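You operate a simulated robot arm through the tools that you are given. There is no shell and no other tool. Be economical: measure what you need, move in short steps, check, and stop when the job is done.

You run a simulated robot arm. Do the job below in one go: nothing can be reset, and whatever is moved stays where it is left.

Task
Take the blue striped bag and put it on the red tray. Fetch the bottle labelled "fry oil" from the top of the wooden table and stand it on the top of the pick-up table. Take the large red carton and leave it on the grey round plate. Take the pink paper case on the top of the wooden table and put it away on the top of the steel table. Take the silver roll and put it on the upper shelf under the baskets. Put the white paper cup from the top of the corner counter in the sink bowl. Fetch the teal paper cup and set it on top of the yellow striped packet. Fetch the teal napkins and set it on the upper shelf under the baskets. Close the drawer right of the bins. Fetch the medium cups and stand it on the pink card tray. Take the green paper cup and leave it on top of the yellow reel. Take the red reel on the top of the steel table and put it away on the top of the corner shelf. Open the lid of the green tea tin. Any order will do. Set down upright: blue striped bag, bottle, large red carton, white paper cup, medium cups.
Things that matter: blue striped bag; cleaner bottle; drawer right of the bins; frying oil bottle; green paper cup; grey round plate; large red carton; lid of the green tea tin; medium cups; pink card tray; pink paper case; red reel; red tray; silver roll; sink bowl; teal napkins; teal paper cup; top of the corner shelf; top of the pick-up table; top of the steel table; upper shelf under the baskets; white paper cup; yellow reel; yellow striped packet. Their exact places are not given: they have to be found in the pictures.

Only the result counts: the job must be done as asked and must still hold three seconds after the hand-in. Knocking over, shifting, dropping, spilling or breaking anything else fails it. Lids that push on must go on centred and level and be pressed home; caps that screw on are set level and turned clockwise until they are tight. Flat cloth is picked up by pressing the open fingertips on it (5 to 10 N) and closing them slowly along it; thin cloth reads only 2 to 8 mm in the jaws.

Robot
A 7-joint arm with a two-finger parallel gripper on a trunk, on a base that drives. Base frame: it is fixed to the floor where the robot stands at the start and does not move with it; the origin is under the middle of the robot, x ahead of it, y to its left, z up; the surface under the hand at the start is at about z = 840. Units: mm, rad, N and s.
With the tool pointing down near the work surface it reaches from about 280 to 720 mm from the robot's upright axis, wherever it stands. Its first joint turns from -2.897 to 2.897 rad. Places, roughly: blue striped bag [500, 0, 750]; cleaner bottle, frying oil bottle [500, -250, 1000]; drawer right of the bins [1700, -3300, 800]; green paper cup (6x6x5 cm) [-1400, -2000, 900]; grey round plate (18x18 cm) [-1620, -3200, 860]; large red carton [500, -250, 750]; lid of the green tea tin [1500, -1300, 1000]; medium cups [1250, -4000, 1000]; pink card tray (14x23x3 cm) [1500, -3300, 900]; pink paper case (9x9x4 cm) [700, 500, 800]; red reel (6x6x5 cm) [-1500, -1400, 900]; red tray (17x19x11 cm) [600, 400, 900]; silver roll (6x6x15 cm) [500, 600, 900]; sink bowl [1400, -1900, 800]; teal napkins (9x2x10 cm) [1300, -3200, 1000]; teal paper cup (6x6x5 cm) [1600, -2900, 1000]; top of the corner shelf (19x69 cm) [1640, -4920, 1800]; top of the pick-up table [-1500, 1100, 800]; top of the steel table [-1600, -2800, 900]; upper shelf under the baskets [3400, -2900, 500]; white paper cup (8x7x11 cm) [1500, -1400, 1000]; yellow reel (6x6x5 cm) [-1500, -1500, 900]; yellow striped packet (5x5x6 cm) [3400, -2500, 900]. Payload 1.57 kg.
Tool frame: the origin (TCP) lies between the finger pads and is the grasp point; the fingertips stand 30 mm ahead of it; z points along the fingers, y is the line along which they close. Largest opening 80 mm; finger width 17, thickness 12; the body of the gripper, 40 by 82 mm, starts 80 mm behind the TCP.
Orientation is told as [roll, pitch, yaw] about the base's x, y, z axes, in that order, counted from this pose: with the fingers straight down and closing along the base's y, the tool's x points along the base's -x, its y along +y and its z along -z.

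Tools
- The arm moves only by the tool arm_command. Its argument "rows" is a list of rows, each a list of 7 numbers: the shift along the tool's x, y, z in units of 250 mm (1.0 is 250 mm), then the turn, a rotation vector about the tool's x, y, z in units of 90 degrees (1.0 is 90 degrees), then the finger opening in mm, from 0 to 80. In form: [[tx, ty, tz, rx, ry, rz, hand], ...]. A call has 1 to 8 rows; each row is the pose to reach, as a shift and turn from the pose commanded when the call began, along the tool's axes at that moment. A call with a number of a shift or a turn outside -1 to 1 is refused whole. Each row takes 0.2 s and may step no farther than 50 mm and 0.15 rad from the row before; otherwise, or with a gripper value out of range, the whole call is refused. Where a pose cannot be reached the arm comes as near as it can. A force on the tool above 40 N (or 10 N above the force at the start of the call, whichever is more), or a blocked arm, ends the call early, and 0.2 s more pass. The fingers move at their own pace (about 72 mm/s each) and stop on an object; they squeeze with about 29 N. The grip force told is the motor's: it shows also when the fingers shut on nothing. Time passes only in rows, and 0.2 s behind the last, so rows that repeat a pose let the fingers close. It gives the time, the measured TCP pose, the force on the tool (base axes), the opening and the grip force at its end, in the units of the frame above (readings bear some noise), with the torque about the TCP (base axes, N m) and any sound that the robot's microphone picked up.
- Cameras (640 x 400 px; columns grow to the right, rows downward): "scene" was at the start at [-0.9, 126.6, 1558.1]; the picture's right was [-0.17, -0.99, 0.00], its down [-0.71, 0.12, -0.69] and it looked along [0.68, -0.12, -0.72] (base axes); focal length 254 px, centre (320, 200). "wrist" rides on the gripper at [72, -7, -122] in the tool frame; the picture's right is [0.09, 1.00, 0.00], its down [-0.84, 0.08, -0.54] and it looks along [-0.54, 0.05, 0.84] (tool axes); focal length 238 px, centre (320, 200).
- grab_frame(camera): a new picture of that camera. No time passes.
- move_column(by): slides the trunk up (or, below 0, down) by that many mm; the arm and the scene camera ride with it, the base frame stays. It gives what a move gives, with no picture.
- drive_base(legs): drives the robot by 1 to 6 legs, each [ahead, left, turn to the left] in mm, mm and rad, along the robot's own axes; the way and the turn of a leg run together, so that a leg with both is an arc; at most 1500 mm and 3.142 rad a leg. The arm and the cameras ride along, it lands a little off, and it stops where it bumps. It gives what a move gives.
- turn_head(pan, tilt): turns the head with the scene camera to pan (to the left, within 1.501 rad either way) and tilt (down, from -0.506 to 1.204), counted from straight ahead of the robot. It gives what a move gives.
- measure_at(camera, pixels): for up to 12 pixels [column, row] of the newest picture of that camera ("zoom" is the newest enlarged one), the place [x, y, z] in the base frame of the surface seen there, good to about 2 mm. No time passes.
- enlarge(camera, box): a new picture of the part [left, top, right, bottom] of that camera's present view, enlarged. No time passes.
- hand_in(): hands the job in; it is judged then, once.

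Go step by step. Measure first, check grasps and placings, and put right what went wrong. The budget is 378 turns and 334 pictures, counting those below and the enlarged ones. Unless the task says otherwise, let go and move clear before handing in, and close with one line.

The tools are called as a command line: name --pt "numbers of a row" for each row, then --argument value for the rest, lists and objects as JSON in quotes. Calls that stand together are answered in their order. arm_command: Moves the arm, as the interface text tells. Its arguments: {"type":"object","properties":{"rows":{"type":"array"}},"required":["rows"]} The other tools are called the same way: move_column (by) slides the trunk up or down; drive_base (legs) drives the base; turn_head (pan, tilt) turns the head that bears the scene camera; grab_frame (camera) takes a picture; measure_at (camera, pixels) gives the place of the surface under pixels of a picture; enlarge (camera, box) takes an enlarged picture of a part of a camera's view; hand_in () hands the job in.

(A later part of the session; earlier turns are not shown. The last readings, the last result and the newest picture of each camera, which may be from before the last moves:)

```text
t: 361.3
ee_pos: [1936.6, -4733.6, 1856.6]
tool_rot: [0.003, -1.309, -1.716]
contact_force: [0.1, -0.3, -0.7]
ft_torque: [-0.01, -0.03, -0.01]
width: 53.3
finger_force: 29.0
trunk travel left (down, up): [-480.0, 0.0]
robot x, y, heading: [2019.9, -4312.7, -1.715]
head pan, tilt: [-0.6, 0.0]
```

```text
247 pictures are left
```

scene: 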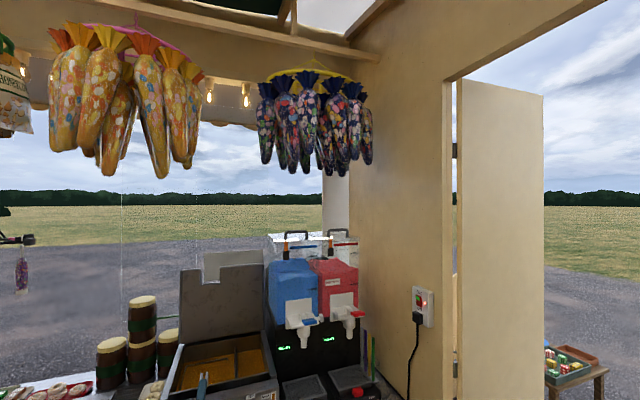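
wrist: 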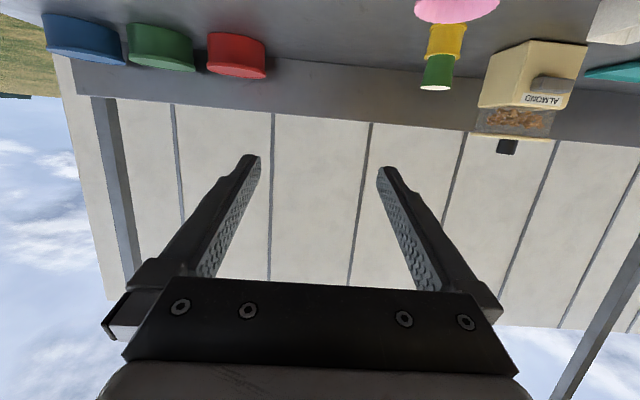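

The head seems blocked by the raised arm, so I turn it back and use the wrist camera.

turn_head --pan 1.2 --tilt 0.0

grab_frame --camera "wrist"

```text
t: 363.1
ee_pos: [1935.5, -4733.0, 1856.2]
tool_rot: [0.001, -1.309, -1.715]
contact_force: [0.2, 0.2, -1.5]
ft_torque: [-0.01, 0.0, -0.02]
width: 53.1
finger_force: 29.3
trunk travel left (down, up): [-480.0, 0.0]
robot x, y, heading: [2024.5, -4313.8, -1.712]
head pan, tilt: [1.201, 0.0]
```

```text
246 pictures are left
```

wrist: 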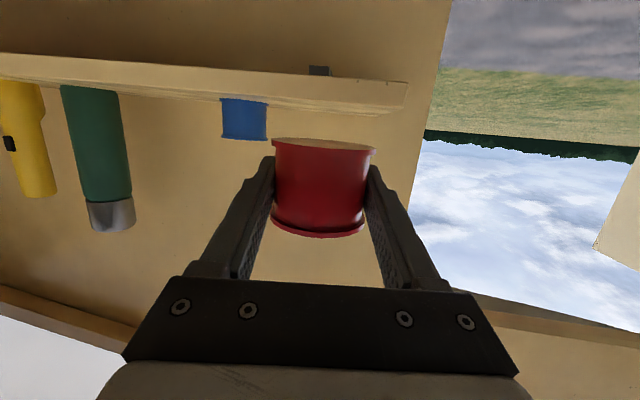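

measure_at --camera "wrist" --pixels '[[400, 112], [405, 90], [380, 108], [330, 103], [265, 125], [225, 125], [245, 137], [100, 90], [300, 100]]'

```text
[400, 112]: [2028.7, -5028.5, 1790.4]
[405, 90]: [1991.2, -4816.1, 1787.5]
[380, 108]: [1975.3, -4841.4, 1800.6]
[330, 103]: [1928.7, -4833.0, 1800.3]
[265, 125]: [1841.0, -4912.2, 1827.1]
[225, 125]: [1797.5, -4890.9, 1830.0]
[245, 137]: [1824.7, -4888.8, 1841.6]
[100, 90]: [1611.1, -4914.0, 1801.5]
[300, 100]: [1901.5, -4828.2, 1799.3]
```

The shelf top is z 1800, free around x 1925. I drive the last 130 mm forward, with the reel 29 mm above the shelf.

drive_base --legs '[[130, 5, 0]]'

grab_frame --camera "wrist"

```text
t: 364.6
ee_pos: [1921.7, -4862.9, 1855.2]
tool_rot: [0.003, -1.309, -1.717]
contact_force: [-0.3, -1.7, -0.5]
ft_torque: [-0.02, 0.02, 0.0]
width: 53.3
finger_force: 28.9
trunk travel left (down, up): [-480.0, 0.0]
robot x, y, heading: [2011.3, -4444.8, -1.71]
head pan, tilt: [1.201, 0.0]
```

```text
245 pictures are left
```

wrist: 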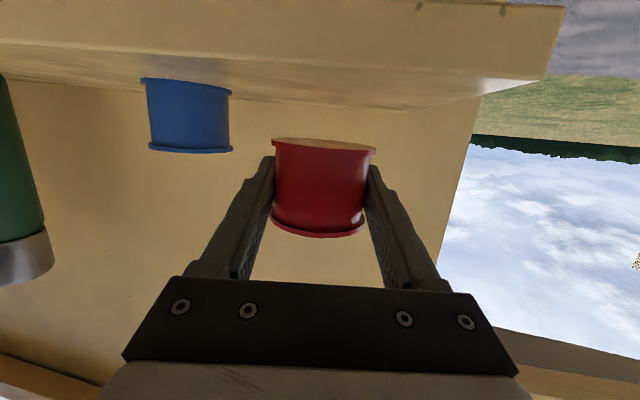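

I lower the reel onto the shelf.

arm_command --pt "0.05 0 0.0135 0 0 0 30" --pt "0.09 0 0.024 0 0 0 30" --pt "0.104 0 0.028 0 0 0 30" --pt "0.11 0 0.0295 0 0 0 30"

```text
t: 365.6
ee_pos: [1916.1, -4868.9, 1825.8]
tool_rot: [0.021, -1.306, -1.742]
contact_force: [0.6, -7.3, 28.6]
ft_torque: [-0.15, 0.06, 0.13]
width: 53.7
finger_force: 29.1
trunk travel left (down, up): [-480.0, 0.0]
robot x, y, heading: [2010.8, -4443.5, -1.713]
head pan, tilt: [1.201, 0.0]
```

It is pressed with 28 N; I ease up about 2 mm, then open slightly and look.

arm_command --pt "-0.004 0 -0.001 0 0 0 30" --pt "-0.008 0 -0.002 0 0 0 30"

arm_command --pt "0 0 0 0 0 0 66" --pt "0 0 0 0 0 0 66"

grab_frame --camera "wrist"

```text
t: 366.2
ee_pos: [1915.5, -4868.9, 1824.6]
tool_rot: [0.019, -1.301, -1.739]
contact_force: [3.5, -0.4, 23.7]
ft_torque: [-0.37, 0.05, 0.06]
width: 53.5
finger_force: 28.8
trunk travel left (down, up): [-480.0, 0.0]
robot x, y, heading: [2012.4, -4444.5, -1.709]
head pan, tilt: [1.201, 0.0]
```

```text
t: 366.8
ee_pos: [1913.6, -4873.0, 1823.1]
tool_rot: [0.015, -1.291, -1.742]
contact_force: [-0.2, -0.1, 0.1]
ft_torque: [-0.02, -0.03, 0.04]
width: 66.1
finger_force: 0.0
trunk travel left (down, up): [-480.0, 0.0]
robot x, y, heading: [2009.8, -4441.6, -1.711]
head pan, tilt: [1.201, 0.0]
```

```text
244 pictures are left
```

wrist: 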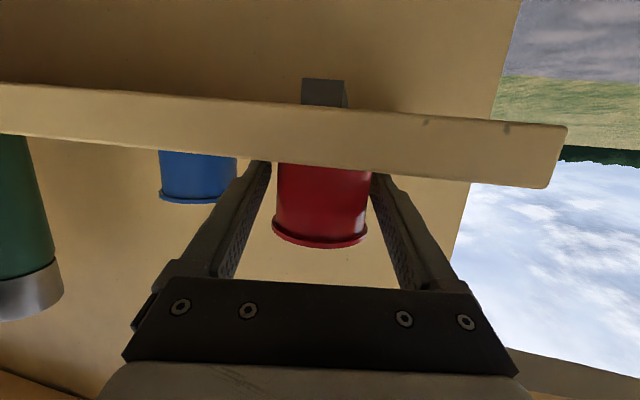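

The reel stands; the fingers have about 6 mm either side. I open a little more and withdraw straight back.

arm_command --pt "0 0 0 0 0 0 74" --pt "0.035 0 -0.15 0 0 0 74" --pt "0.085 0 -0.34 0 0 0 74" --pt "0.13 0 -0.5 0 0 0 74"

grab_frame --camera "wrist"

```text
t: 367.8
ee_pos: [1937.9, -4731.3, 1832.6]
tool_rot: [0.015, -1.309, -1.732]
contact_force: [0.0, 1.6, 0.8]
ft_torque: [-0.01, -0.02, 0.04]
width: 74.0
finger_force: 0.1
trunk travel left (down, up): [-480.0, 0.0]
robot x, y, heading: [2012.0, -4440.3, -1.718]
head pan, tilt: [1.201, 0.0]
```

```text
243 pictures are left
```

wrist: 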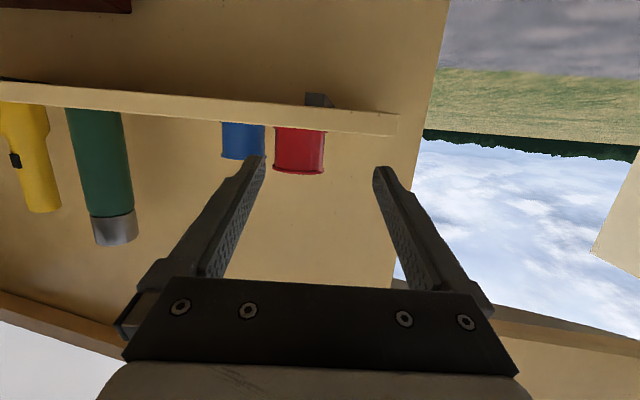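

The red reel stands on the corner shelf. I back off to the corridor's middle, lower the arm and turn to face the counter and open drawer.

drive_base --legs '[[-250, 0, 0], [-250, 350, 0], [0, 0, -1.42]]'

arm_command --pt "0.19 0 0.05 0 0 0 60" --pt "0.38 0 0.1 0 0 0 60" --pt "0.57 0 0.15 0 0 0 60" --pt "0.76 0 0.2 0 0 0 60" --pt "0.95 0 0.25 0 0 0 60"

arm_command --pt "0.16 0 0.1 0 0 0 40" --pt "0.32 0 0.2 0 0 0 20" --pt "0.48 0 0.3 0 0 0 0" --pt "0.64 0 0.4 0 0 0 0" --pt "0.8 0 0.5 0 0 0 0" --pt "0.95 0 0.6 0 0 0 0"

turn_head --pan 0.2 --tilt 0.4

grab_frame --camera "scene"

```text
t: 377.5
ee_pos: [2118.5, -3959.8, 1830.5]
tool_rot: [0.018, -1.309, 3.111]
contact_force: [0.4, -0.7, 0.5]
ft_torque: [0.02, -0.01, -0.02]
width: 73.9
finger_force: 0.0
trunk travel left (down, up): [-480.0, 0.0]
robot x, y, heading: [2414.2, -3992.8, 3.127]
head pan, tilt: [1.201, 0.0]
```

```text
t: 378.7
ee_pos: [2120.0, -3959.7, 1587.8]
tool_rot: [0.015, -1.31, 3.113]
contact_force: [-0.5, -0.2, 0.3]
ft_torque: [-0.01, 0.0, -0.01]
width: 59.8
finger_force: 0.1
trunk travel left (down, up): [-480.0, 0.0]
robot x, y, heading: [2416.7, -3993.9, 3.123]
head pan, tilt: [1.201, 0.0]
```

```text
t: 380.1
ee_pos: [1953.8, -3937.8, 1378.8]
tool_rot: [0.014, -1.306, 3.117]
contact_force: [0.1, -0.1, -0.6]
ft_torque: [0.0, 0.01, 0.01]
width: 0.1
finger_force: 21.4
out of reach, approached as far as the arm can: row 3, 4, 5, 6
trunk travel left (down, up): [-480.0, 0.0]
robot x, y, heading: [2417.8, -3990.1, 3.13]
head pan, tilt: [1.201, 0.0]
```

```text
t: 381.4
ee_pos: [1957.0, -3938.0, 1378.2]
tool_rot: [0.016, -1.306, 3.113]
contact_force: [-1.0, -0.2, 0.9]
ft_torque: [0.02, 0.0, 0.0]
width: 0.0
finger_force: 21.6
trunk travel left (down, up): [-480.0, 0.0]
robot x, y, heading: [2415.2, -3993.4, 3.128]
head pan, tilt: [0.201, 0.4]
```

```text
242 pictures are left
```

scene: 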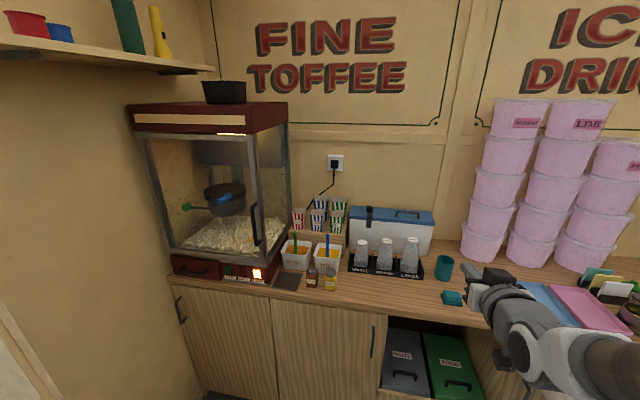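

The tool is horizontal, which suits pushing the drawer shut. I drive right to y≈−3300 and look.

drive_base --legs '[[80, -680, 0.01]]'

turn_head --pan 0.1 --tilt 0.75

grab_frame --camera "scene"

```text
t: 387.0
ee_pos: [1879.6, -3244.7, 1378.5]
tool_rot: [0.019, -1.305, 3.124]
contact_force: [-0.1, -1.2, 0.7]
ft_torque: [-0.03, 0.0, 0.04]
width: 0.0
finger_force: 21.2
trunk travel left (down, up): [-480.0, 0.0]
robot x, y, heading: [2340.3, -3298.2, 3.14]
head pan, tilt: [0.201, 0.4]
```

```text
t: 387.9
ee_pos: [1879.9, -3246.0, 1379.5]
tool_rot: [0.016, -1.305, 3.125]
contact_force: [-0.8, 0.2, -0.1]
ft_torque: [0.05, 0.01, 0.02]
width: 0.0
finger_force: 21.5
trunk travel left (down, up): [-480.0, 0.0]
robot x, y, heading: [2337.6, -3294.6, 3.14]
head pan, tilt: [0.099, 0.75]
```

```text
241 pictures are left
```

scene: 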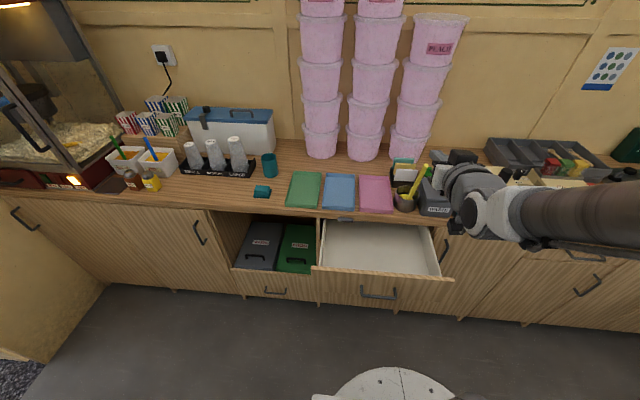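

measure_at --camera "scene" --pixels '[[316, 270], [450, 276], [380, 273], [378, 290], [318, 300], [440, 305], [380, 305], [340, 250], [378, 222], [250, 208], [376, 292]]'

```text
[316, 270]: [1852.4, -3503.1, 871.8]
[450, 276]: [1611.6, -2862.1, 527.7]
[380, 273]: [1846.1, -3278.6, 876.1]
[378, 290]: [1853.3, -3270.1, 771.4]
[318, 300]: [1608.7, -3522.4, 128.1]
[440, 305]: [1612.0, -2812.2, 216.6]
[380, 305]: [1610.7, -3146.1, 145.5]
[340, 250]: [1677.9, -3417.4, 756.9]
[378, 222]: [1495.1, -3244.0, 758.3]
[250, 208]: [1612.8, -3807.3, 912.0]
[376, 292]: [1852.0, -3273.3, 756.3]
```

The drawer face is at x≈1850, y −3503 to −3060, z 730–876; cabinets' front is 1611. I back off, lower the trunk, and aim the closed fingertips at (1850, −3280, 835).

drive_base --legs '[[-150, 30, 0]]'

move_column --by -475

arm_command --pt "0.05 0 0.012 0 0 0 0" --pt "0.1 0 0.025 0 0 0 0"

grab_frame --camera "scene"

```text
t: 389.5
ee_pos: [2028.5, -3276.7, 1378.5]
tool_rot: [0.018, -1.306, 3.128]
contact_force: [-0.5, 0.6, 0.8]
ft_torque: [-0.02, 0.02, 0.02]
width: 0.0
finger_force: 21.3
trunk travel left (down, up): [-480.0, 0.0]
robot x, y, heading: [2488.0, -3325.4, -3.145]
head pan, tilt: [0.099, 0.75]
```

```text
refused: -475 is not a number from -400 to 400
```

```text
t: 390.1
ee_pos: [2017.3, -3273.5, 1359.8]
tool_rot: [0.016, -1.305, 3.128]
contact_force: [-0.1, 0.1, 0.4]
ft_torque: [-0.02, -0.02, 0.03]
width: 0.1
finger_force: 21.5
out of reach, approached as far as the arm can: row 1, 2
trunk travel left (down, up): [-480.0, 0.0]
robot x, y, heading: [2486.7, -3321.6, -3.14]
head pan, tilt: [0.099, 0.75]
```

```text
240 pictures are left
```

scene: 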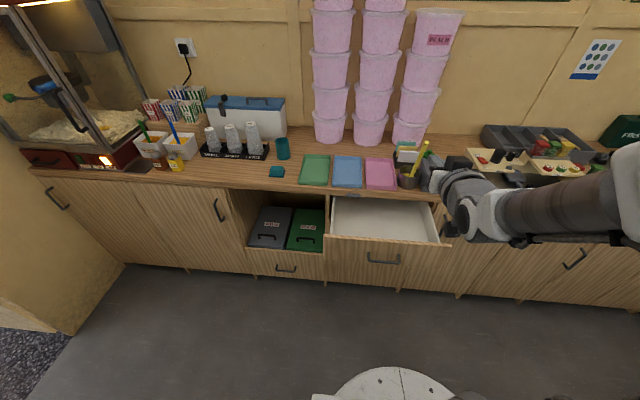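

The arm is near its fold limit; I lower the trunk and extend the arm outward while lowering.

move_column --by -400

drive_base --legs '[[-170, 0, 0]]'

arm_command --pt "-0.03 0 0.17 0 0 0 0" --pt "-0.06 0 0.34 0 0 0 0" --pt "-0.09 0 0.51 0 0 0 0" --pt "-0.12 0 0.68 0 0 0 0"

```text
t: 393.9
ee_pos: [2016.5, -3273.7, 960.0]
tool_rot: [0.017, -1.308, 3.127]
contact_force: [-0.2, 0.5, 0.4]
ft_torque: [-0.04, -0.05, -0.01]
width: 0.1
finger_force: 21.3
trunk travel left (down, up): [-80.0, 400.0]
robot x, y, heading: [2488.8, -3322.9, -3.136]
head pan, tilt: [0.099, 0.75]
```

```text
t: 395.6
ee_pos: [2187.8, -3273.8, 959.8]
tool_rot: [0.017, -1.306, 3.126]
contact_force: [0.1, -0.4, -0.6]
ft_torque: [0.03, -0.02, 0.03]
width: 0.1
finger_force: 21.1
trunk travel left (down, up): [-80.0, 400.0]
robot x, y, heading: [2658.6, -3323.8, -3.141]
head pan, tilt: [0.099, 0.75]
```

```text
t: 396.6
ee_pos: [2014.4, -3270.2, 943.1]
tool_rot: [0.019, -1.306, 3.121]
contact_force: [0.1, -0.5, -1.1]
ft_torque: [0.0, -0.02, 0.01]
width: 0.0
finger_force: 21.3
trunk travel left (down, up): [-80.0, 400.0]
robot x, y, heading: [2661.5, -3323.2, -3.145]
head pan, tilt: [0.099, 0.75]
```

arm_command --pt "0.19 0 0.05 0 0 0 0" --pt "0.38 0 0.1 0 0 0 0"

drive_base --legs '[[115, 0, 0]]'

grab_frame --camera "scene"

```text
t: 397.2
ee_pos: [2016.8, -3271.8, 842.8]
tool_rot: [0.016, -1.306, 3.129]
contact_force: [-0.1, -0.3, 0.8]
ft_torque: [-0.01, -0.03, -0.02]
width: 0.0
finger_force: 21.4
trunk travel left (down, up): [-80.0, 400.0]
robot x, y, heading: [2660.4, -3320.9, -3.14]
head pan, tilt: [0.099, 0.75]
```

```text
t: 398.7
ee_pos: [1901.4, -3272.3, 844.0]
tool_rot: [0.017, -1.306, 3.125]
contact_force: [0.0, 0.0, 0.4]
ft_torque: [0.0, 0.0, -0.01]
width: 0.1
finger_force: 21.6
trunk travel left (down, up): [-80.0, 400.0]
robot x, y, heading: [2544.6, -3326.0, 3.139]
head pan, tilt: [0.099, 0.75]
```

```text
239 pictures are left
```

scene: 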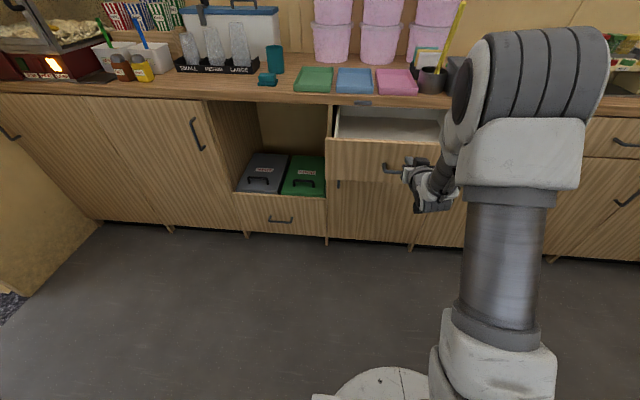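

The fingertips are just in front of the drawer face above its handle. I push by driving slowly ahead.

drive_base --legs '[[130, 0, 0]]'

grab_frame --camera "scene"

```text
t: 400.2
ee_pos: [1769.2, -3270.5, 843.3]
tool_rot: [0.017, -1.306, 3.125]
contact_force: [-1.0, -0.8, 0.4]
ft_torque: [0.01, 0.0, -0.01]
width: 0.0
finger_force: 21.5
trunk travel left (down, up): [-80.0, 400.0]
robot x, y, heading: [2412.7, -3323.8, 3.137]
head pan, tilt: [0.099, 0.75]
```

```text
238 pictures are left
```

scene: 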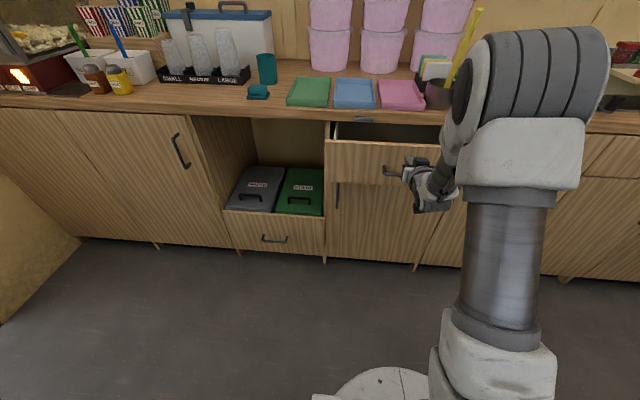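

The drawer moves freely. I push the rest with the arm so the force limit protects it.

arm_command --pt "-0.021 0 0.077 0 0 0 0" --pt "-0.041 0 0.155 0 0 0 0" --pt "-0.062 0 0.232 0 0 0 0" --pt "-0.083 0 0.309 0 0 0 0" --pt "-0.104 0 0.386 0 0 0 0" --pt "-0.114 0 0.425 0 0 0 0" --pt "-0.124 0 0.464 0 0 0 0" --pt "-0.135 0 0.502 0 0 0 0"

grab_frame --camera "scene"

```text
t: 402.1
ee_pos: [1642.3, -3270.3, 842.3]
tool_rot: [0.02, -1.298, 3.124]
contact_force: [22.2, -0.9, 7.7]
ft_torque: [0.17, 0.23, 0.02]
width: 0.0
finger_force: 20.4
trunk travel left (down, up): [-80.0, 400.0]
robot x, y, heading: [2410.2, -3323.6, 3.14]
head pan, tilt: [0.099, 0.75]
stopped in row 8: the force on the tool passed its limit at 43 N (the readings are from after the stop); the commanded pose is now the measured one
```

```text
237 pictures are left
```

scene: 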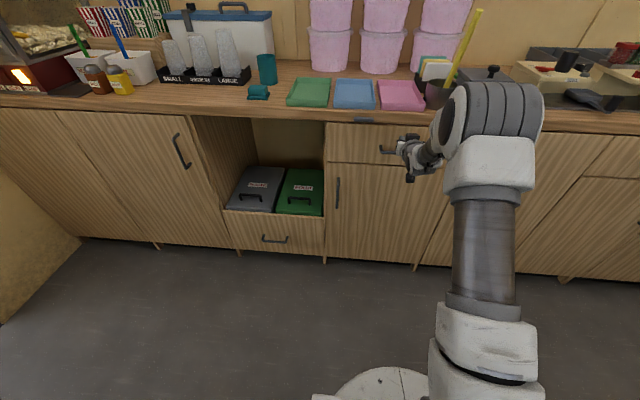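

The drawer is shut (blocked at 43 N). I withdraw, raise the trunk, and turn the tool back to pointing down.

arm_command --pt "0.04 0 -0.15 0 0 0 0" --pt "0.09 0 -0.34 0 0 0 0" --pt "0.14 0 -0.53 0 0 0 0" --pt "0.19 0 -0.72 0 0 0 0" --pt "0.22 0 -0.83 0 0 0 0"

move_column --by 350

arm_command --pt "0 0 0 0 0.093 0 0" --pt "0 0 0 0 0.186 0 0" --pt "0 0 0 0 0.279 0 0" --pt "0 0 0 0 0.372 0 0" --pt "0 0 0 0 0.465 0 0" --pt "0 0 0 0 0.558 0 0" --pt "0 0 0 0 0.651 0 0" --pt "0 0 0 0 0.744 0 0"

arm_command --pt "0 0 0 0 0.085 0 60" --pt "0 0 0 0 0.085 0 80"

grab_frame --camera "scene"

```text
t: 403.3
ee_pos: [1856.8, -3269.4, 842.8]
tool_rot: [0.018, -1.299, 3.125]
contact_force: [-0.8, 0.2, -0.7]
ft_torque: [-0.01, 0.02, 0.0]
width: 0.0
finger_force: 21.4
trunk travel left (down, up): [-80.0, 400.0]
robot x, y, heading: [2412.8, -3324.2, 3.141]
head pan, tilt: [0.099, 0.75]
```

```text
t: 406.7
ee_pos: [1856.0, -3270.2, 1193.1]
tool_rot: [0.02, -1.298, 3.124]
contact_force: [0.4, -1.0, -0.4]
ft_torque: [0.0, -0.03, 0.01]
width: 0.0
finger_force: 21.6
trunk travel left (down, up): [-430.0, 50.0]
robot x, y, heading: [2411.5, -3326.8, 3.146]
head pan, tilt: [0.099, 0.75]
```

```text
t: 408.5
ee_pos: [1855.4, -3269.4, 1193.5]
tool_rot: [0.006, -0.128, 3.141]
contact_force: [0.3, 0.4, -1.5]
ft_torque: [-0.02, 0.01, -0.01]
width: 0.0
finger_force: 21.7
trunk travel left (down, up): [-430.0, 50.0]
robot x, y, heading: [2412.2, -3323.4, 3.139]
head pan, tilt: [0.099, 0.75]
```

```text
t: 409.1
ee_pos: [1857.3, -3270.3, 1192.5]
tool_rot: [0.007, 0.005, 3.141]
contact_force: [-0.1, 0.4, 0.0]
ft_torque: [-0.01, 0.0, 0.02]
width: 78.1
finger_force: 0.4
trunk travel left (down, up): [-430.0, 50.0]
robot x, y, heading: [2411.7, -3320.7, 3.143]
head pan, tilt: [0.099, 0.75]
```

```text
236 pictures are left
```

scene: 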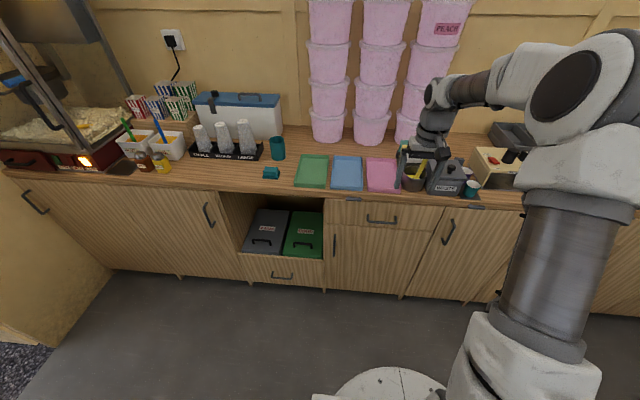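

I enlarge the counter to identify the cups, trays, teal cup and napkins.

enlarge --camera "scene" --box '[180, 100, 340, 210]'

enlarge --camera "scene" --box '[360, 110, 560, 230]'

measure_at --camera "scene" --pixels '[[223, 128], [222, 148], [367, 162], [395, 160], [370, 190], [398, 190], [382, 176], [472, 183], [442, 160], [271, 172], [277, 145], [425, 185]]'

```text
3.64 times, centred on (260, 155) of scene
```

zoom: 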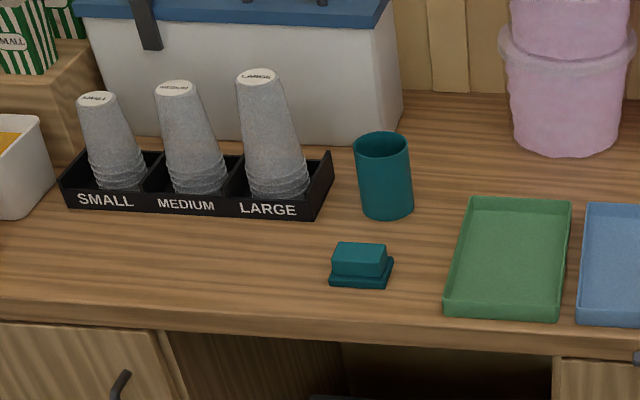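

```text
3.20 times, centred on (460, 170) of scene
```

zoom: 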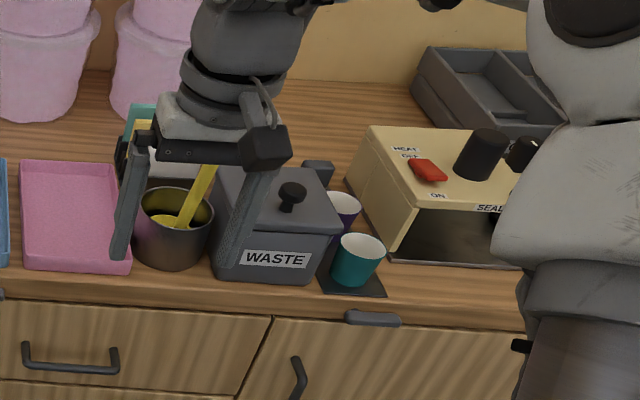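

```text
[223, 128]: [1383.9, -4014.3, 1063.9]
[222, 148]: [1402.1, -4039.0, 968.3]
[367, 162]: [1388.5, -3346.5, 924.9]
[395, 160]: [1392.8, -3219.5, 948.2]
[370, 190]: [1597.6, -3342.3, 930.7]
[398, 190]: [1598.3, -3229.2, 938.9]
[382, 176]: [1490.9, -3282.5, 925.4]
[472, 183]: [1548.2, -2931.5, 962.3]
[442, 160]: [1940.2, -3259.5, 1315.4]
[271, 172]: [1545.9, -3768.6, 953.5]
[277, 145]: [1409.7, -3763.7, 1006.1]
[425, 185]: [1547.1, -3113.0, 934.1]
```

The medium stack is at about (1388, −4020), top z 1064. I retract the arm a bit and drive in front of it.

arm_command --pt "0.18 0 0 0 0 0 80" --pt "0.36 0 0 0 0 0 80" --pt "0.54 0 0 0 0 0 80"

drive_base --legs '[[0, 650, 0], [400, 0, 0]]'

turn_head --pan 0.1 --tilt 0.7

grab_frame --camera "scene"

grab_frame --camera "wrist"

```text
t: 409.9
ee_pos: [1992.0, -3269.9, 1192.7]
tool_rot: [0.005, 0.002, 3.14]
contact_force: [0.2, 0.3, 0.3]
ft_torque: [-0.03, 0.0, 0.0]
width: 79.9
finger_force: 0.1
trunk travel left (down, up): [-430.0, 50.0]
robot x, y, heading: [2411.5, -3328.4, 3.143]
head pan, tilt: [0.099, 0.75]
```

```text
t: 418.0
ee_pos: [1582.9, -3912.6, 1194.2]
tool_rot: [0.005, 0.006, 3.141]
contact_force: [-0.2, -0.6, 0.5]
ft_torque: [-0.03, 0.02, 0.02]
width: 80.3
finger_force: 0.1
trunk travel left (down, up): [-430.0, 50.0]
robot x, y, heading: [2007.6, -3966.0, 3.138]
head pan, tilt: [0.099, 0.75]
```

```text
t: 418.6
ee_pos: [1583.3, -3913.0, 1192.9]
tool_rot: [0.006, 0.003, 3.14]
contact_force: [-0.5, 0.3, 0.3]
ft_torque: [-0.01, -0.04, -0.03]
width: 79.6
finger_force: 0.0
trunk travel left (down, up): [-430.0, 50.0]
robot x, y, heading: [2000.4, -3968.2, 3.14]
head pan, tilt: [0.099, 0.7]
```

```text
233 pictures are left
```

scene: 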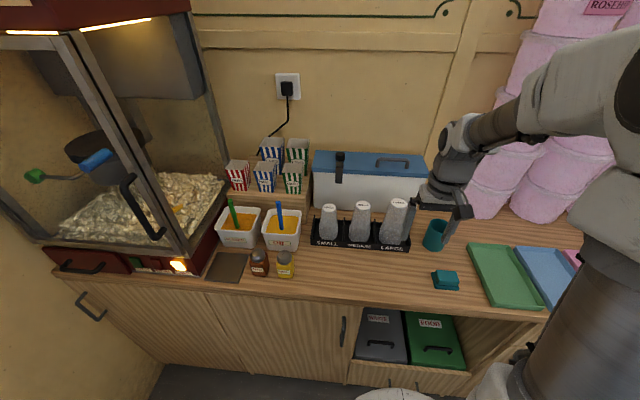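

```text
232 pictures are left
```

wrist: 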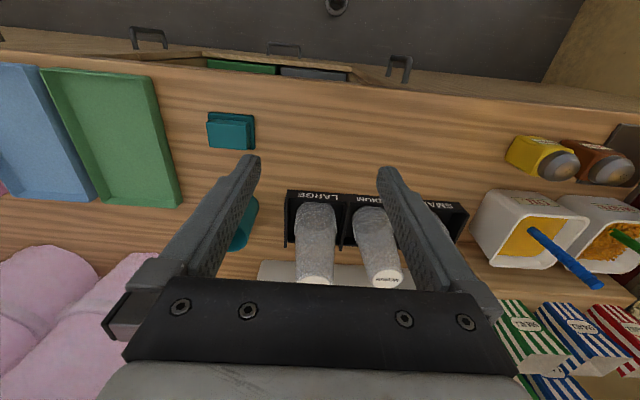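

enlarge --camera "scene" --box '[300, 180, 440, 270]'

```text
4.44 times, centred on (370, 225) of scene
```

zoom: 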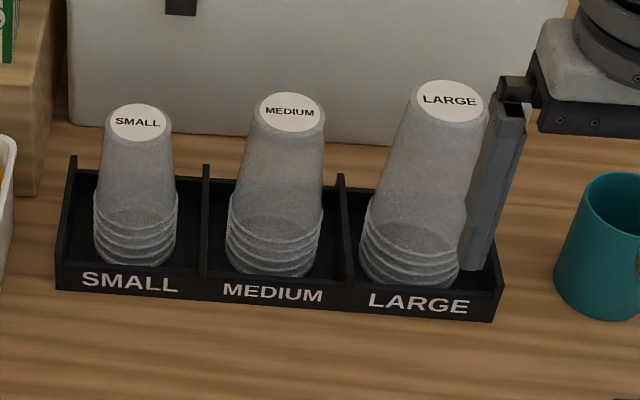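

measure_at --camera "zoom" --pixels '[[290, 112], [262, 110], [325, 115], [290, 95], [290, 130], [245, 170], [320, 175], [285, 180], [230, 245], [320, 250], [275, 275], [440, 100]]'

measure_at --camera "zoom" --pixels '[[285, 230], [205, 180], [340, 185], [270, 300], [452, 102], [140, 122], [400, 180], [270, 250], [340, 290], [210, 60]]'

```text
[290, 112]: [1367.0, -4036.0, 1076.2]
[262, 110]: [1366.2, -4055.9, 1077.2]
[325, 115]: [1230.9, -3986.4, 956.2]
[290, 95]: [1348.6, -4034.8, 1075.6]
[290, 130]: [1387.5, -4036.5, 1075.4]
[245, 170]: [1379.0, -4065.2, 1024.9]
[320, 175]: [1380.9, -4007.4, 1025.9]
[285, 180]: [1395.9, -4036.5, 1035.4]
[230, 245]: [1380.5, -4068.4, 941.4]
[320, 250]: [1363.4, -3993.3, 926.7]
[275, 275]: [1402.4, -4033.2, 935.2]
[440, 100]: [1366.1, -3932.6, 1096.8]
```

```text
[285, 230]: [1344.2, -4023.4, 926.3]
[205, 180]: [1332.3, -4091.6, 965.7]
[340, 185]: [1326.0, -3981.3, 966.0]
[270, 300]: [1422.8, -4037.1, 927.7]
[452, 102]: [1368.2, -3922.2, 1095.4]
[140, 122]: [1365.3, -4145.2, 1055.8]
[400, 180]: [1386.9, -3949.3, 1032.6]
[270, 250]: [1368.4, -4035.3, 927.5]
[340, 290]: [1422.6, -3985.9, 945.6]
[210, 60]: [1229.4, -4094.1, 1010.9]
```

The stack's centre is (1367, −4035), top z 1076, about 58 mm wide at z 1035. I go over it and down, closing along y.

arm_command --pt "-0.15 0.085 0 0 0 0 80" --pt "-0.3 0.17 0 0 0 0 80" --pt "-0.45 0.255 0 0 0 0 80" --pt "-0.6 0.34 0 0 0 0 80" --pt "-0.75 0.425 0 0 0 0 80" --pt "-0.864 0.488 0 0 0 0 80" --pt "-0.864 0.488 0.1 0 0 0 80"

grab_frame --camera "wrist"

```text
t: 420.2
ee_pos: [1367.6, -4035.6, 1167.9]
tool_rot: [0.004, 0.003, 3.14]
contact_force: [0.0, 0.0, 0.3]
ft_torque: [-0.01, -0.02, 0.01]
width: 80.2
finger_force: 0.0
trunk travel left (down, up): [-430.0, 50.0]
robot x, y, heading: [2005.6, -3968.3, 3.137]
head pan, tilt: [0.099, 0.7]
```

```text
230 pictures are left
```

wrist: 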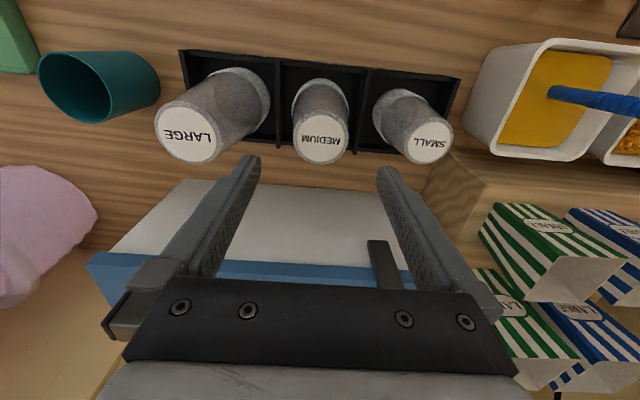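

arm_command --pt "0 0 0.18 0 0 0 80" --pt "0 0 0.36 0 0 0 80" --pt "0 0 0.528 0 0 0 80" --pt "0 0 0.528 0 0 0 50" --pt "0 0 0.528 0 0 0 30" --pt "0 0 0.528 0 0 0 30"

arm_command --pt "0 0 -0.06 0 0 0 30" --pt "0 0 -0.16 0 0 0 30"

grab_frame --camera "wrist"

```text
t: 421.6
ee_pos: [1368.9, -4036.6, 1036.5]
tool_rot: [0.007, 0.006, 3.141]
contact_force: [-0.6, 0.3, -0.1]
ft_torque: [0.0, 0.03, -0.02]
width: 62.2
finger_force: 29.5
trunk travel left (down, up): [-430.0, 50.0]
robot x, y, heading: [2005.7, -3966.8, 3.139]
head pan, tilt: [0.099, 0.7]
```

```text
t: 422.2
ee_pos: [1370.3, -4035.2, 1076.3]
tool_rot: [0.007, 0.005, 3.14]
contact_force: [0.5, 1.0, 0.0]
ft_torque: [-0.02, 0.06, -0.01]
width: 62.5
finger_force: 29.0
trunk travel left (down, up): [-430.0, 50.0]
robot x, y, heading: [2002.9, -3970.1, 3.142]
head pan, tilt: [0.099, 0.7]
```

```text
229 pictures are left
```

wrist: 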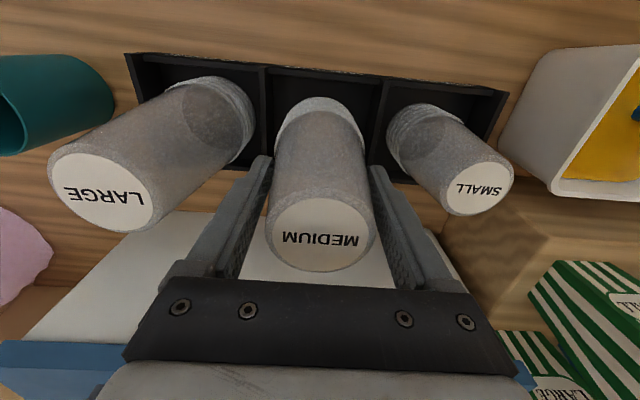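

The stack is lifted whole. I raise it further, bring it in, and drive to the pink tray.

arm_command --pt "0 0 -0.18 0 0 0 30" --pt "0 0 -0.36 0 0 0 30" --pt "0.18 0 -0.4 0 0 0 30" --pt "0.36 0 -0.4 0 0 0 30" --pt "0.54 0 -0.4 0 0 0 30" --pt "0.68 0 -0.4 0 0 0 30"

drive_base --legs '[[-100, 0, 0], [0, -690, 0], [60, 0, 0]]'

grab_frame --camera "wrist"

grab_frame --camera "scene"

```text
t: 423.6
ee_pos: [1538.9, -4036.2, 1177.5]
tool_rot: [0.006, 0.006, 3.138]
contact_force: [-1.4, -0.6, -2.0]
ft_torque: [0.01, -0.01, 0.03]
width: 62.3
finger_force: 29.0
trunk travel left (down, up): [-430.0, 50.0]
robot x, y, heading: [2004.9, -3967.0, 3.143]
head pan, tilt: [0.099, 0.7]
```

```text
t: 430.9
ee_pos: [1579.9, -3340.7, 1176.6]
tool_rot: [0.006, 0.005, -3.138]
contact_force: [0.1, 0.2, -0.4]
ft_torque: [0.0, -0.01, 0.05]
width: 62.3
finger_force: 28.7
trunk travel left (down, up): [-430.0, 50.0]
robot x, y, heading: [2049.4, -3268.8, -3.134]
head pan, tilt: [0.099, 0.7]
```

```text
228 pictures are left
```

wrist: 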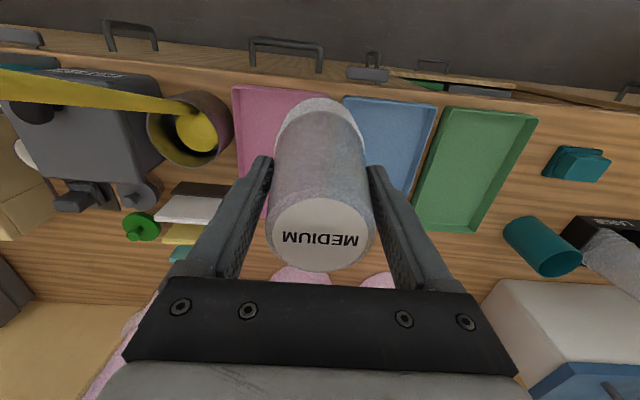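

```text
227 pictures are left
```

scene: 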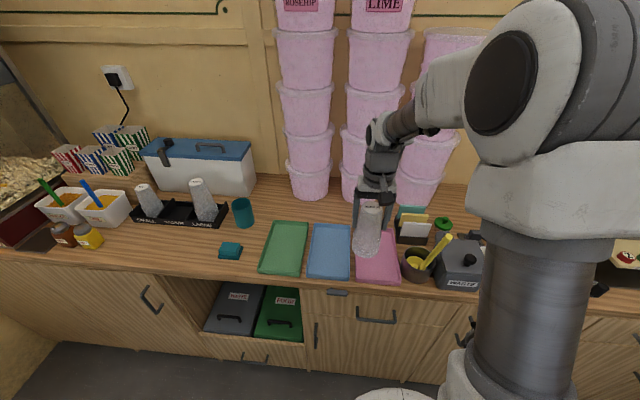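

I move over the tray's centre (1497, −3284) and come down partway.

arm_command --pt "-0.16 -0.114 0 0 0 0 30" --pt "-0.33 -0.228 0 0 0 0 30" --pt "-0.33 -0.228 0.18 0 0 0 30" --pt "-0.33 -0.228 0.36 0 0 0 30" --pt "-0.33 -0.228 0.48 0 0 0 30"

grab_frame --camera "wrist"

enlarge --camera "scene" --box '[300, 180, 480, 300]'

```text
refused: row 2 steps farther than a row can; nothing moved
```

```text
226 pictures are left
```

wrist: 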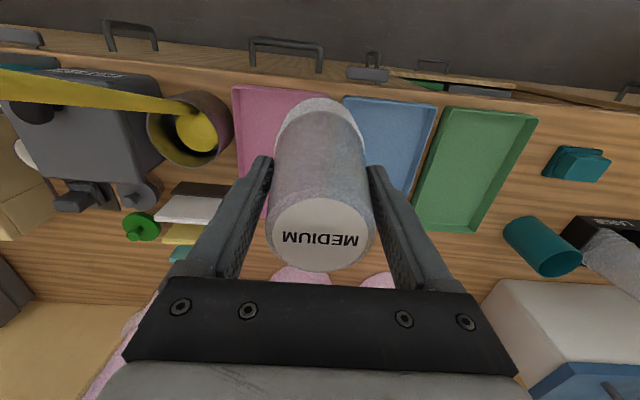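

```text
3.33 times, centred on (390, 240) of scene
```

zoom: 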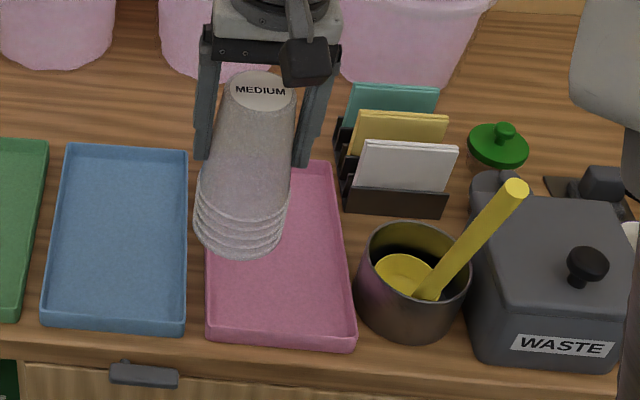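

measure_at --camera "zoom" --pixels '[[210, 325], [350, 335], [335, 170], [280, 310], [300, 230], [320, 180], [515, 190], [395, 92], [390, 120], [400, 150]]'

arm_command --pt "-0.11 -0.076 0 0 0 0 30" --pt "-0.22 -0.152 0 0 0 0 30" --pt "-0.33 -0.228 0 0 0 0 30" --pt "-0.33 -0.228 0.18 0 0 0 30" --pt "-0.33 -0.228 0.36 0 0 0 30" --pt "-0.33 -0.228 0.46 0 0 0 30"

grab_frame --camera "wrist"

```text
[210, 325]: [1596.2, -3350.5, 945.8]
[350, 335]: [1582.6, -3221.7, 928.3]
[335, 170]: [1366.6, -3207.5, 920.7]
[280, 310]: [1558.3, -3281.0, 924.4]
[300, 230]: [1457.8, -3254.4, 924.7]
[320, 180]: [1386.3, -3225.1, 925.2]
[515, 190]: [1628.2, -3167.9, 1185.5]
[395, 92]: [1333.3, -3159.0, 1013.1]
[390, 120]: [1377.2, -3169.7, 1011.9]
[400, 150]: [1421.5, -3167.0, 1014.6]
```

```text
t: 432.2
ee_pos: [1496.4, -3284.9, 1059.1]
tool_rot: [0.004, 0.005, -3.138]
contact_force: [-0.7, 0.1, -1.3]
ft_torque: [0.01, 0.0, -0.02]
width: 62.1
finger_force: 29.0
trunk travel left (down, up): [-430.0, 50.0]
robot x, y, heading: [2044.2, -3269.2, -3.142]
head pan, tilt: [0.099, 0.7]
```

```text
224 pictures are left
```

wrist: 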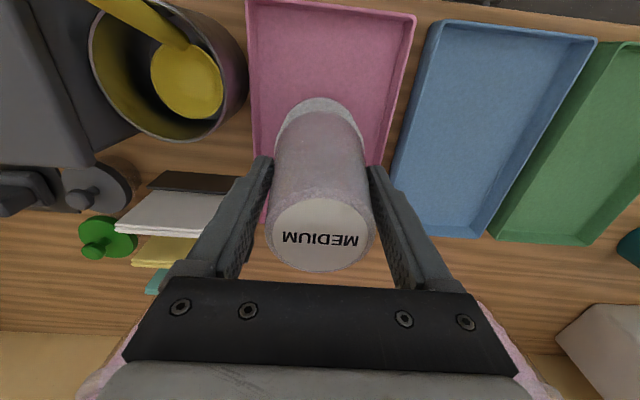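

arm_command --pt "0 0 0.07 0 0 0 30" --pt "0 0 0.09 0 0 0 30" --pt "0 0 0.096 0 0 0 30" --pt "0 0 0.1 0 0 0 30"

```text
t: 433.2
ee_pos: [1499.0, -3285.0, 1034.8]
tool_rot: [0.005, 0.004, -3.14]
contact_force: [-0.4, 0.2, -0.7]
ft_torque: [-0.01, 0.0, 0.01]
width: 62.7
finger_force: 29.4
trunk travel left (down, up): [-430.0, 50.0]
robot x, y, heading: [2043.2, -3273.6, -3.141]
head pan, tilt: [0.099, 0.7]
```

arm_command --pt "0 0 0.006 0 0 0 30" --pt "0 0 0.012 0 0 0 30" --pt "0 0 0.018 0 0 0 30"

```text
t: 434.1
ee_pos: [1500.5, -3284.1, 1033.7]
tool_rot: [0.006, 0.001, -3.138]
contact_force: [2.3, 0.3, 15.7]
ft_torque: [-0.1, -0.39, -0.01]
width: 62.3
finger_force: 29.4
trunk travel left (down, up): [-430.0, 50.0]
robot x, y, heading: [2048.4, -3268.7, -3.137]
head pan, tilt: [0.099, 0.7]
```

Contact at 15 N. I ease up, open and rise.

arm_command --pt "0 0 -0.008 0 0 0 30" --pt "0 0 -0.01 0 0 0 78" --pt "0 0 -0.01 0 0 0 78" --pt "0 0 -0.18 0 0 0 78" --pt "0 0 -0.37 0 0 0 78" --pt "0 0 -0.56 0 0 0 78" --pt "0 0 -0.7 0 0 0 78"

grab_frame --camera "wrist"

enlarge --camera "scene" --box '[300, 180, 480, 300]'

```text
t: 435.6
ee_pos: [1499.3, -3281.1, 1208.1]
tool_rot: [0.005, 0.004, -3.138]
contact_force: [0.2, 0.3, -0.2]
ft_torque: [0.0, 0.01, -0.01]
width: 77.9
finger_force: 0.0
trunk travel left (down, up): [-430.0, 50.0]
robot x, y, heading: [2044.8, -3268.0, -3.138]
head pan, tilt: [0.099, 0.7]
```

```text
223 pictures are left
```

wrist: 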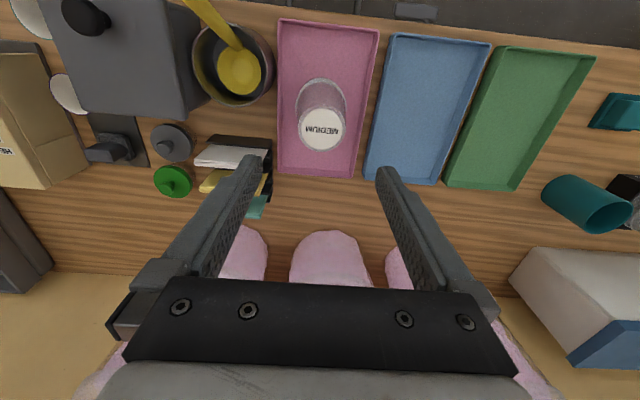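

```text
3.33 times, centred on (390, 240) of scene
```

zoom: 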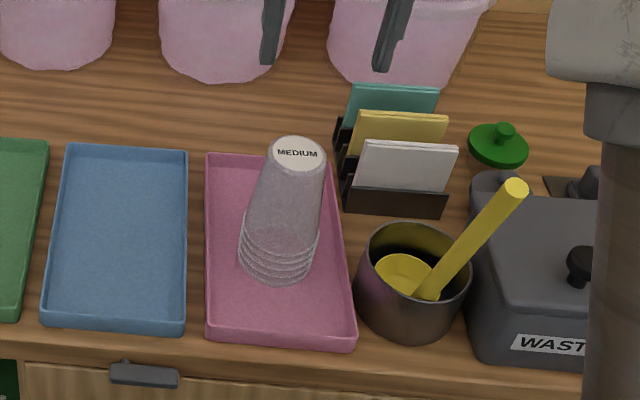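

The medium stack stands on the pink tray. Now the teal napkins in the rear slot; I check how close the pink tubs behind are.

measure_at --camera "zoom" --pixels '[[360, 80], [400, 60], [440, 30], [350, 95], [436, 100], [345, 150], [352, 120], [443, 130], [340, 125], [390, 88]]'

measure_at --camera "scene" --pixels '[[425, 195], [440, 170], [450, 150], [420, 140], [450, 70], [410, 195]]'

measure_at --camera "wrist" --pixels '[[258, 205], [250, 214], [265, 200], [245, 245], [262, 240], [330, 240]]'

```text
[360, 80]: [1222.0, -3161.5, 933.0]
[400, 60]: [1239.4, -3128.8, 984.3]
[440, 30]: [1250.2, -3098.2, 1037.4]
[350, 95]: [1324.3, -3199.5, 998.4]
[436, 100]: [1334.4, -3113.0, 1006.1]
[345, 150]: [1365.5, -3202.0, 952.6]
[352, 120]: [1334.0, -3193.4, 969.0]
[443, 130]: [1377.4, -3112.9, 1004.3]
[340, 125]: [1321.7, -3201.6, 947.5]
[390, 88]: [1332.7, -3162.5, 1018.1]
```

```text
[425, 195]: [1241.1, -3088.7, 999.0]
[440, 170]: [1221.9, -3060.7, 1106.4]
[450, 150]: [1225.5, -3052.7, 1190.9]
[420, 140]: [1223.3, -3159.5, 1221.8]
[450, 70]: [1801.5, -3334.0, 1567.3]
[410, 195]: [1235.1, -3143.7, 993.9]
```

```text
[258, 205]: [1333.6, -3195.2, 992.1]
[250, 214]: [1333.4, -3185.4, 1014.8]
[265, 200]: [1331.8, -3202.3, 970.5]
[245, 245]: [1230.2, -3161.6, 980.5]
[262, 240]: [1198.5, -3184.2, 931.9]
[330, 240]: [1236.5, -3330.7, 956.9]
```

I drive 60 mm closer, then turn the tool a quarter turn and go above the napkins at (1323, −3156).

drive_base --legs '[[60, 0, 0]]'

arm_command --pt "0 0 -0.05 0 0 0.094 60" --pt "-0.08 -0.08 -0.05 0 0 0.188 50" --pt "-0.16 -0.16 -0.05 0 0 0.282 40" --pt "-0.24 -0.24 -0.05 0 0 0.376 40" --pt "-0.32 -0.32 -0.05 0 0 0.47 40" --pt "-0.4 -0.4 -0.05 0 0 0.564 40" --pt "-0.464 -0.5 -0.05 0 0 0.658 40" --pt "-0.464 -0.5 -0.05 0 0 0.752 40"

arm_command --pt "0 0 0 0 0 0.09 40" --pt "0 0 0 0 0 0.18 40" --pt "0 0 0 0 0 0.245 40"

grab_frame --camera "wrist"

```text
t: 436.7
ee_pos: [1437.2, -3281.7, 1207.5]
tool_rot: [0.006, 0.005, -3.14]
contact_force: [-0.7, 0.2, 0.2]
ft_torque: [0.03, -0.03, -0.01]
width: 77.9
finger_force: 0.1
trunk travel left (down, up): [-430.0, 50.0]
robot x, y, heading: [1984.7, -3267.7, -3.14]
head pan, tilt: [0.099, 0.7]
```

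```text
t: 438.5
ee_pos: [1321.4, -3156.3, 1219.3]
tool_rot: [-0.001, 0.007, 1.963]
contact_force: [0.5, -0.3, -0.5]
ft_torque: [0.03, -0.02, 0.01]
width: 40.1
finger_force: 0.1
trunk travel left (down, up): [-430.0, 50.0]
robot x, y, heading: [1986.4, -3267.9, -3.143]
head pan, tilt: [0.099, 0.7]
```

```text
t: 439.3
ee_pos: [1320.7, -3157.3, 1219.4]
tool_rot: [-0.004, 0.007, 1.577]
contact_force: [-0.2, 0.2, 0.8]
ft_torque: [0.01, 0.0, 0.01]
width: 39.8
finger_force: 0.0
trunk travel left (down, up): [-430.0, 50.0]
robot x, y, heading: [1985.1, -3271.2, -3.135]
head pan, tilt: [0.099, 0.7]
```

```text
221 pictures are left
```

wrist: 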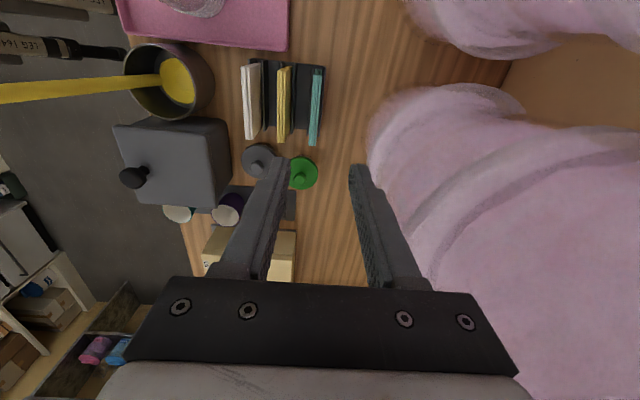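

enlarge --camera "wrist" --box '[230, 50, 350, 160]'

```text
3.64 times, centred on (290, 105) of wrist
```

zoom: 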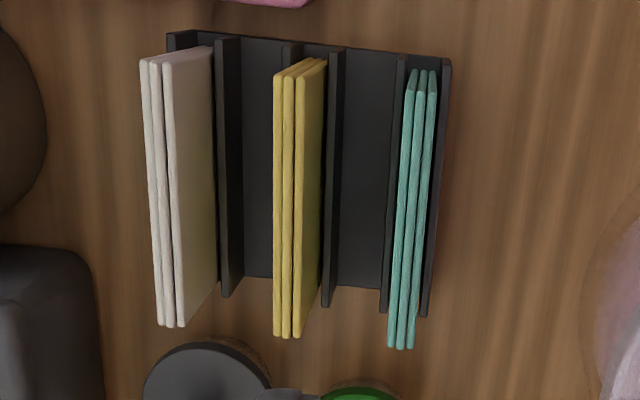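

measure_at --camera "zoom" --pixels '[[412, 180], [420, 120], [402, 300], [404, 200], [424, 200], [386, 230], [432, 250], [412, 345], [423, 72], [325, 150]]'

```text
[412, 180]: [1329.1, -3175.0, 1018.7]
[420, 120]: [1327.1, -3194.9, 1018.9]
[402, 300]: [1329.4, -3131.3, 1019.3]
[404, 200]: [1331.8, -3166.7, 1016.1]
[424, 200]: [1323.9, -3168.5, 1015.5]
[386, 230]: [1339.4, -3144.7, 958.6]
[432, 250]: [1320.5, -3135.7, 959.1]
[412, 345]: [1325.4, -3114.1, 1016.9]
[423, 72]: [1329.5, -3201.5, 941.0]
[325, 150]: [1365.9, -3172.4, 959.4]
```

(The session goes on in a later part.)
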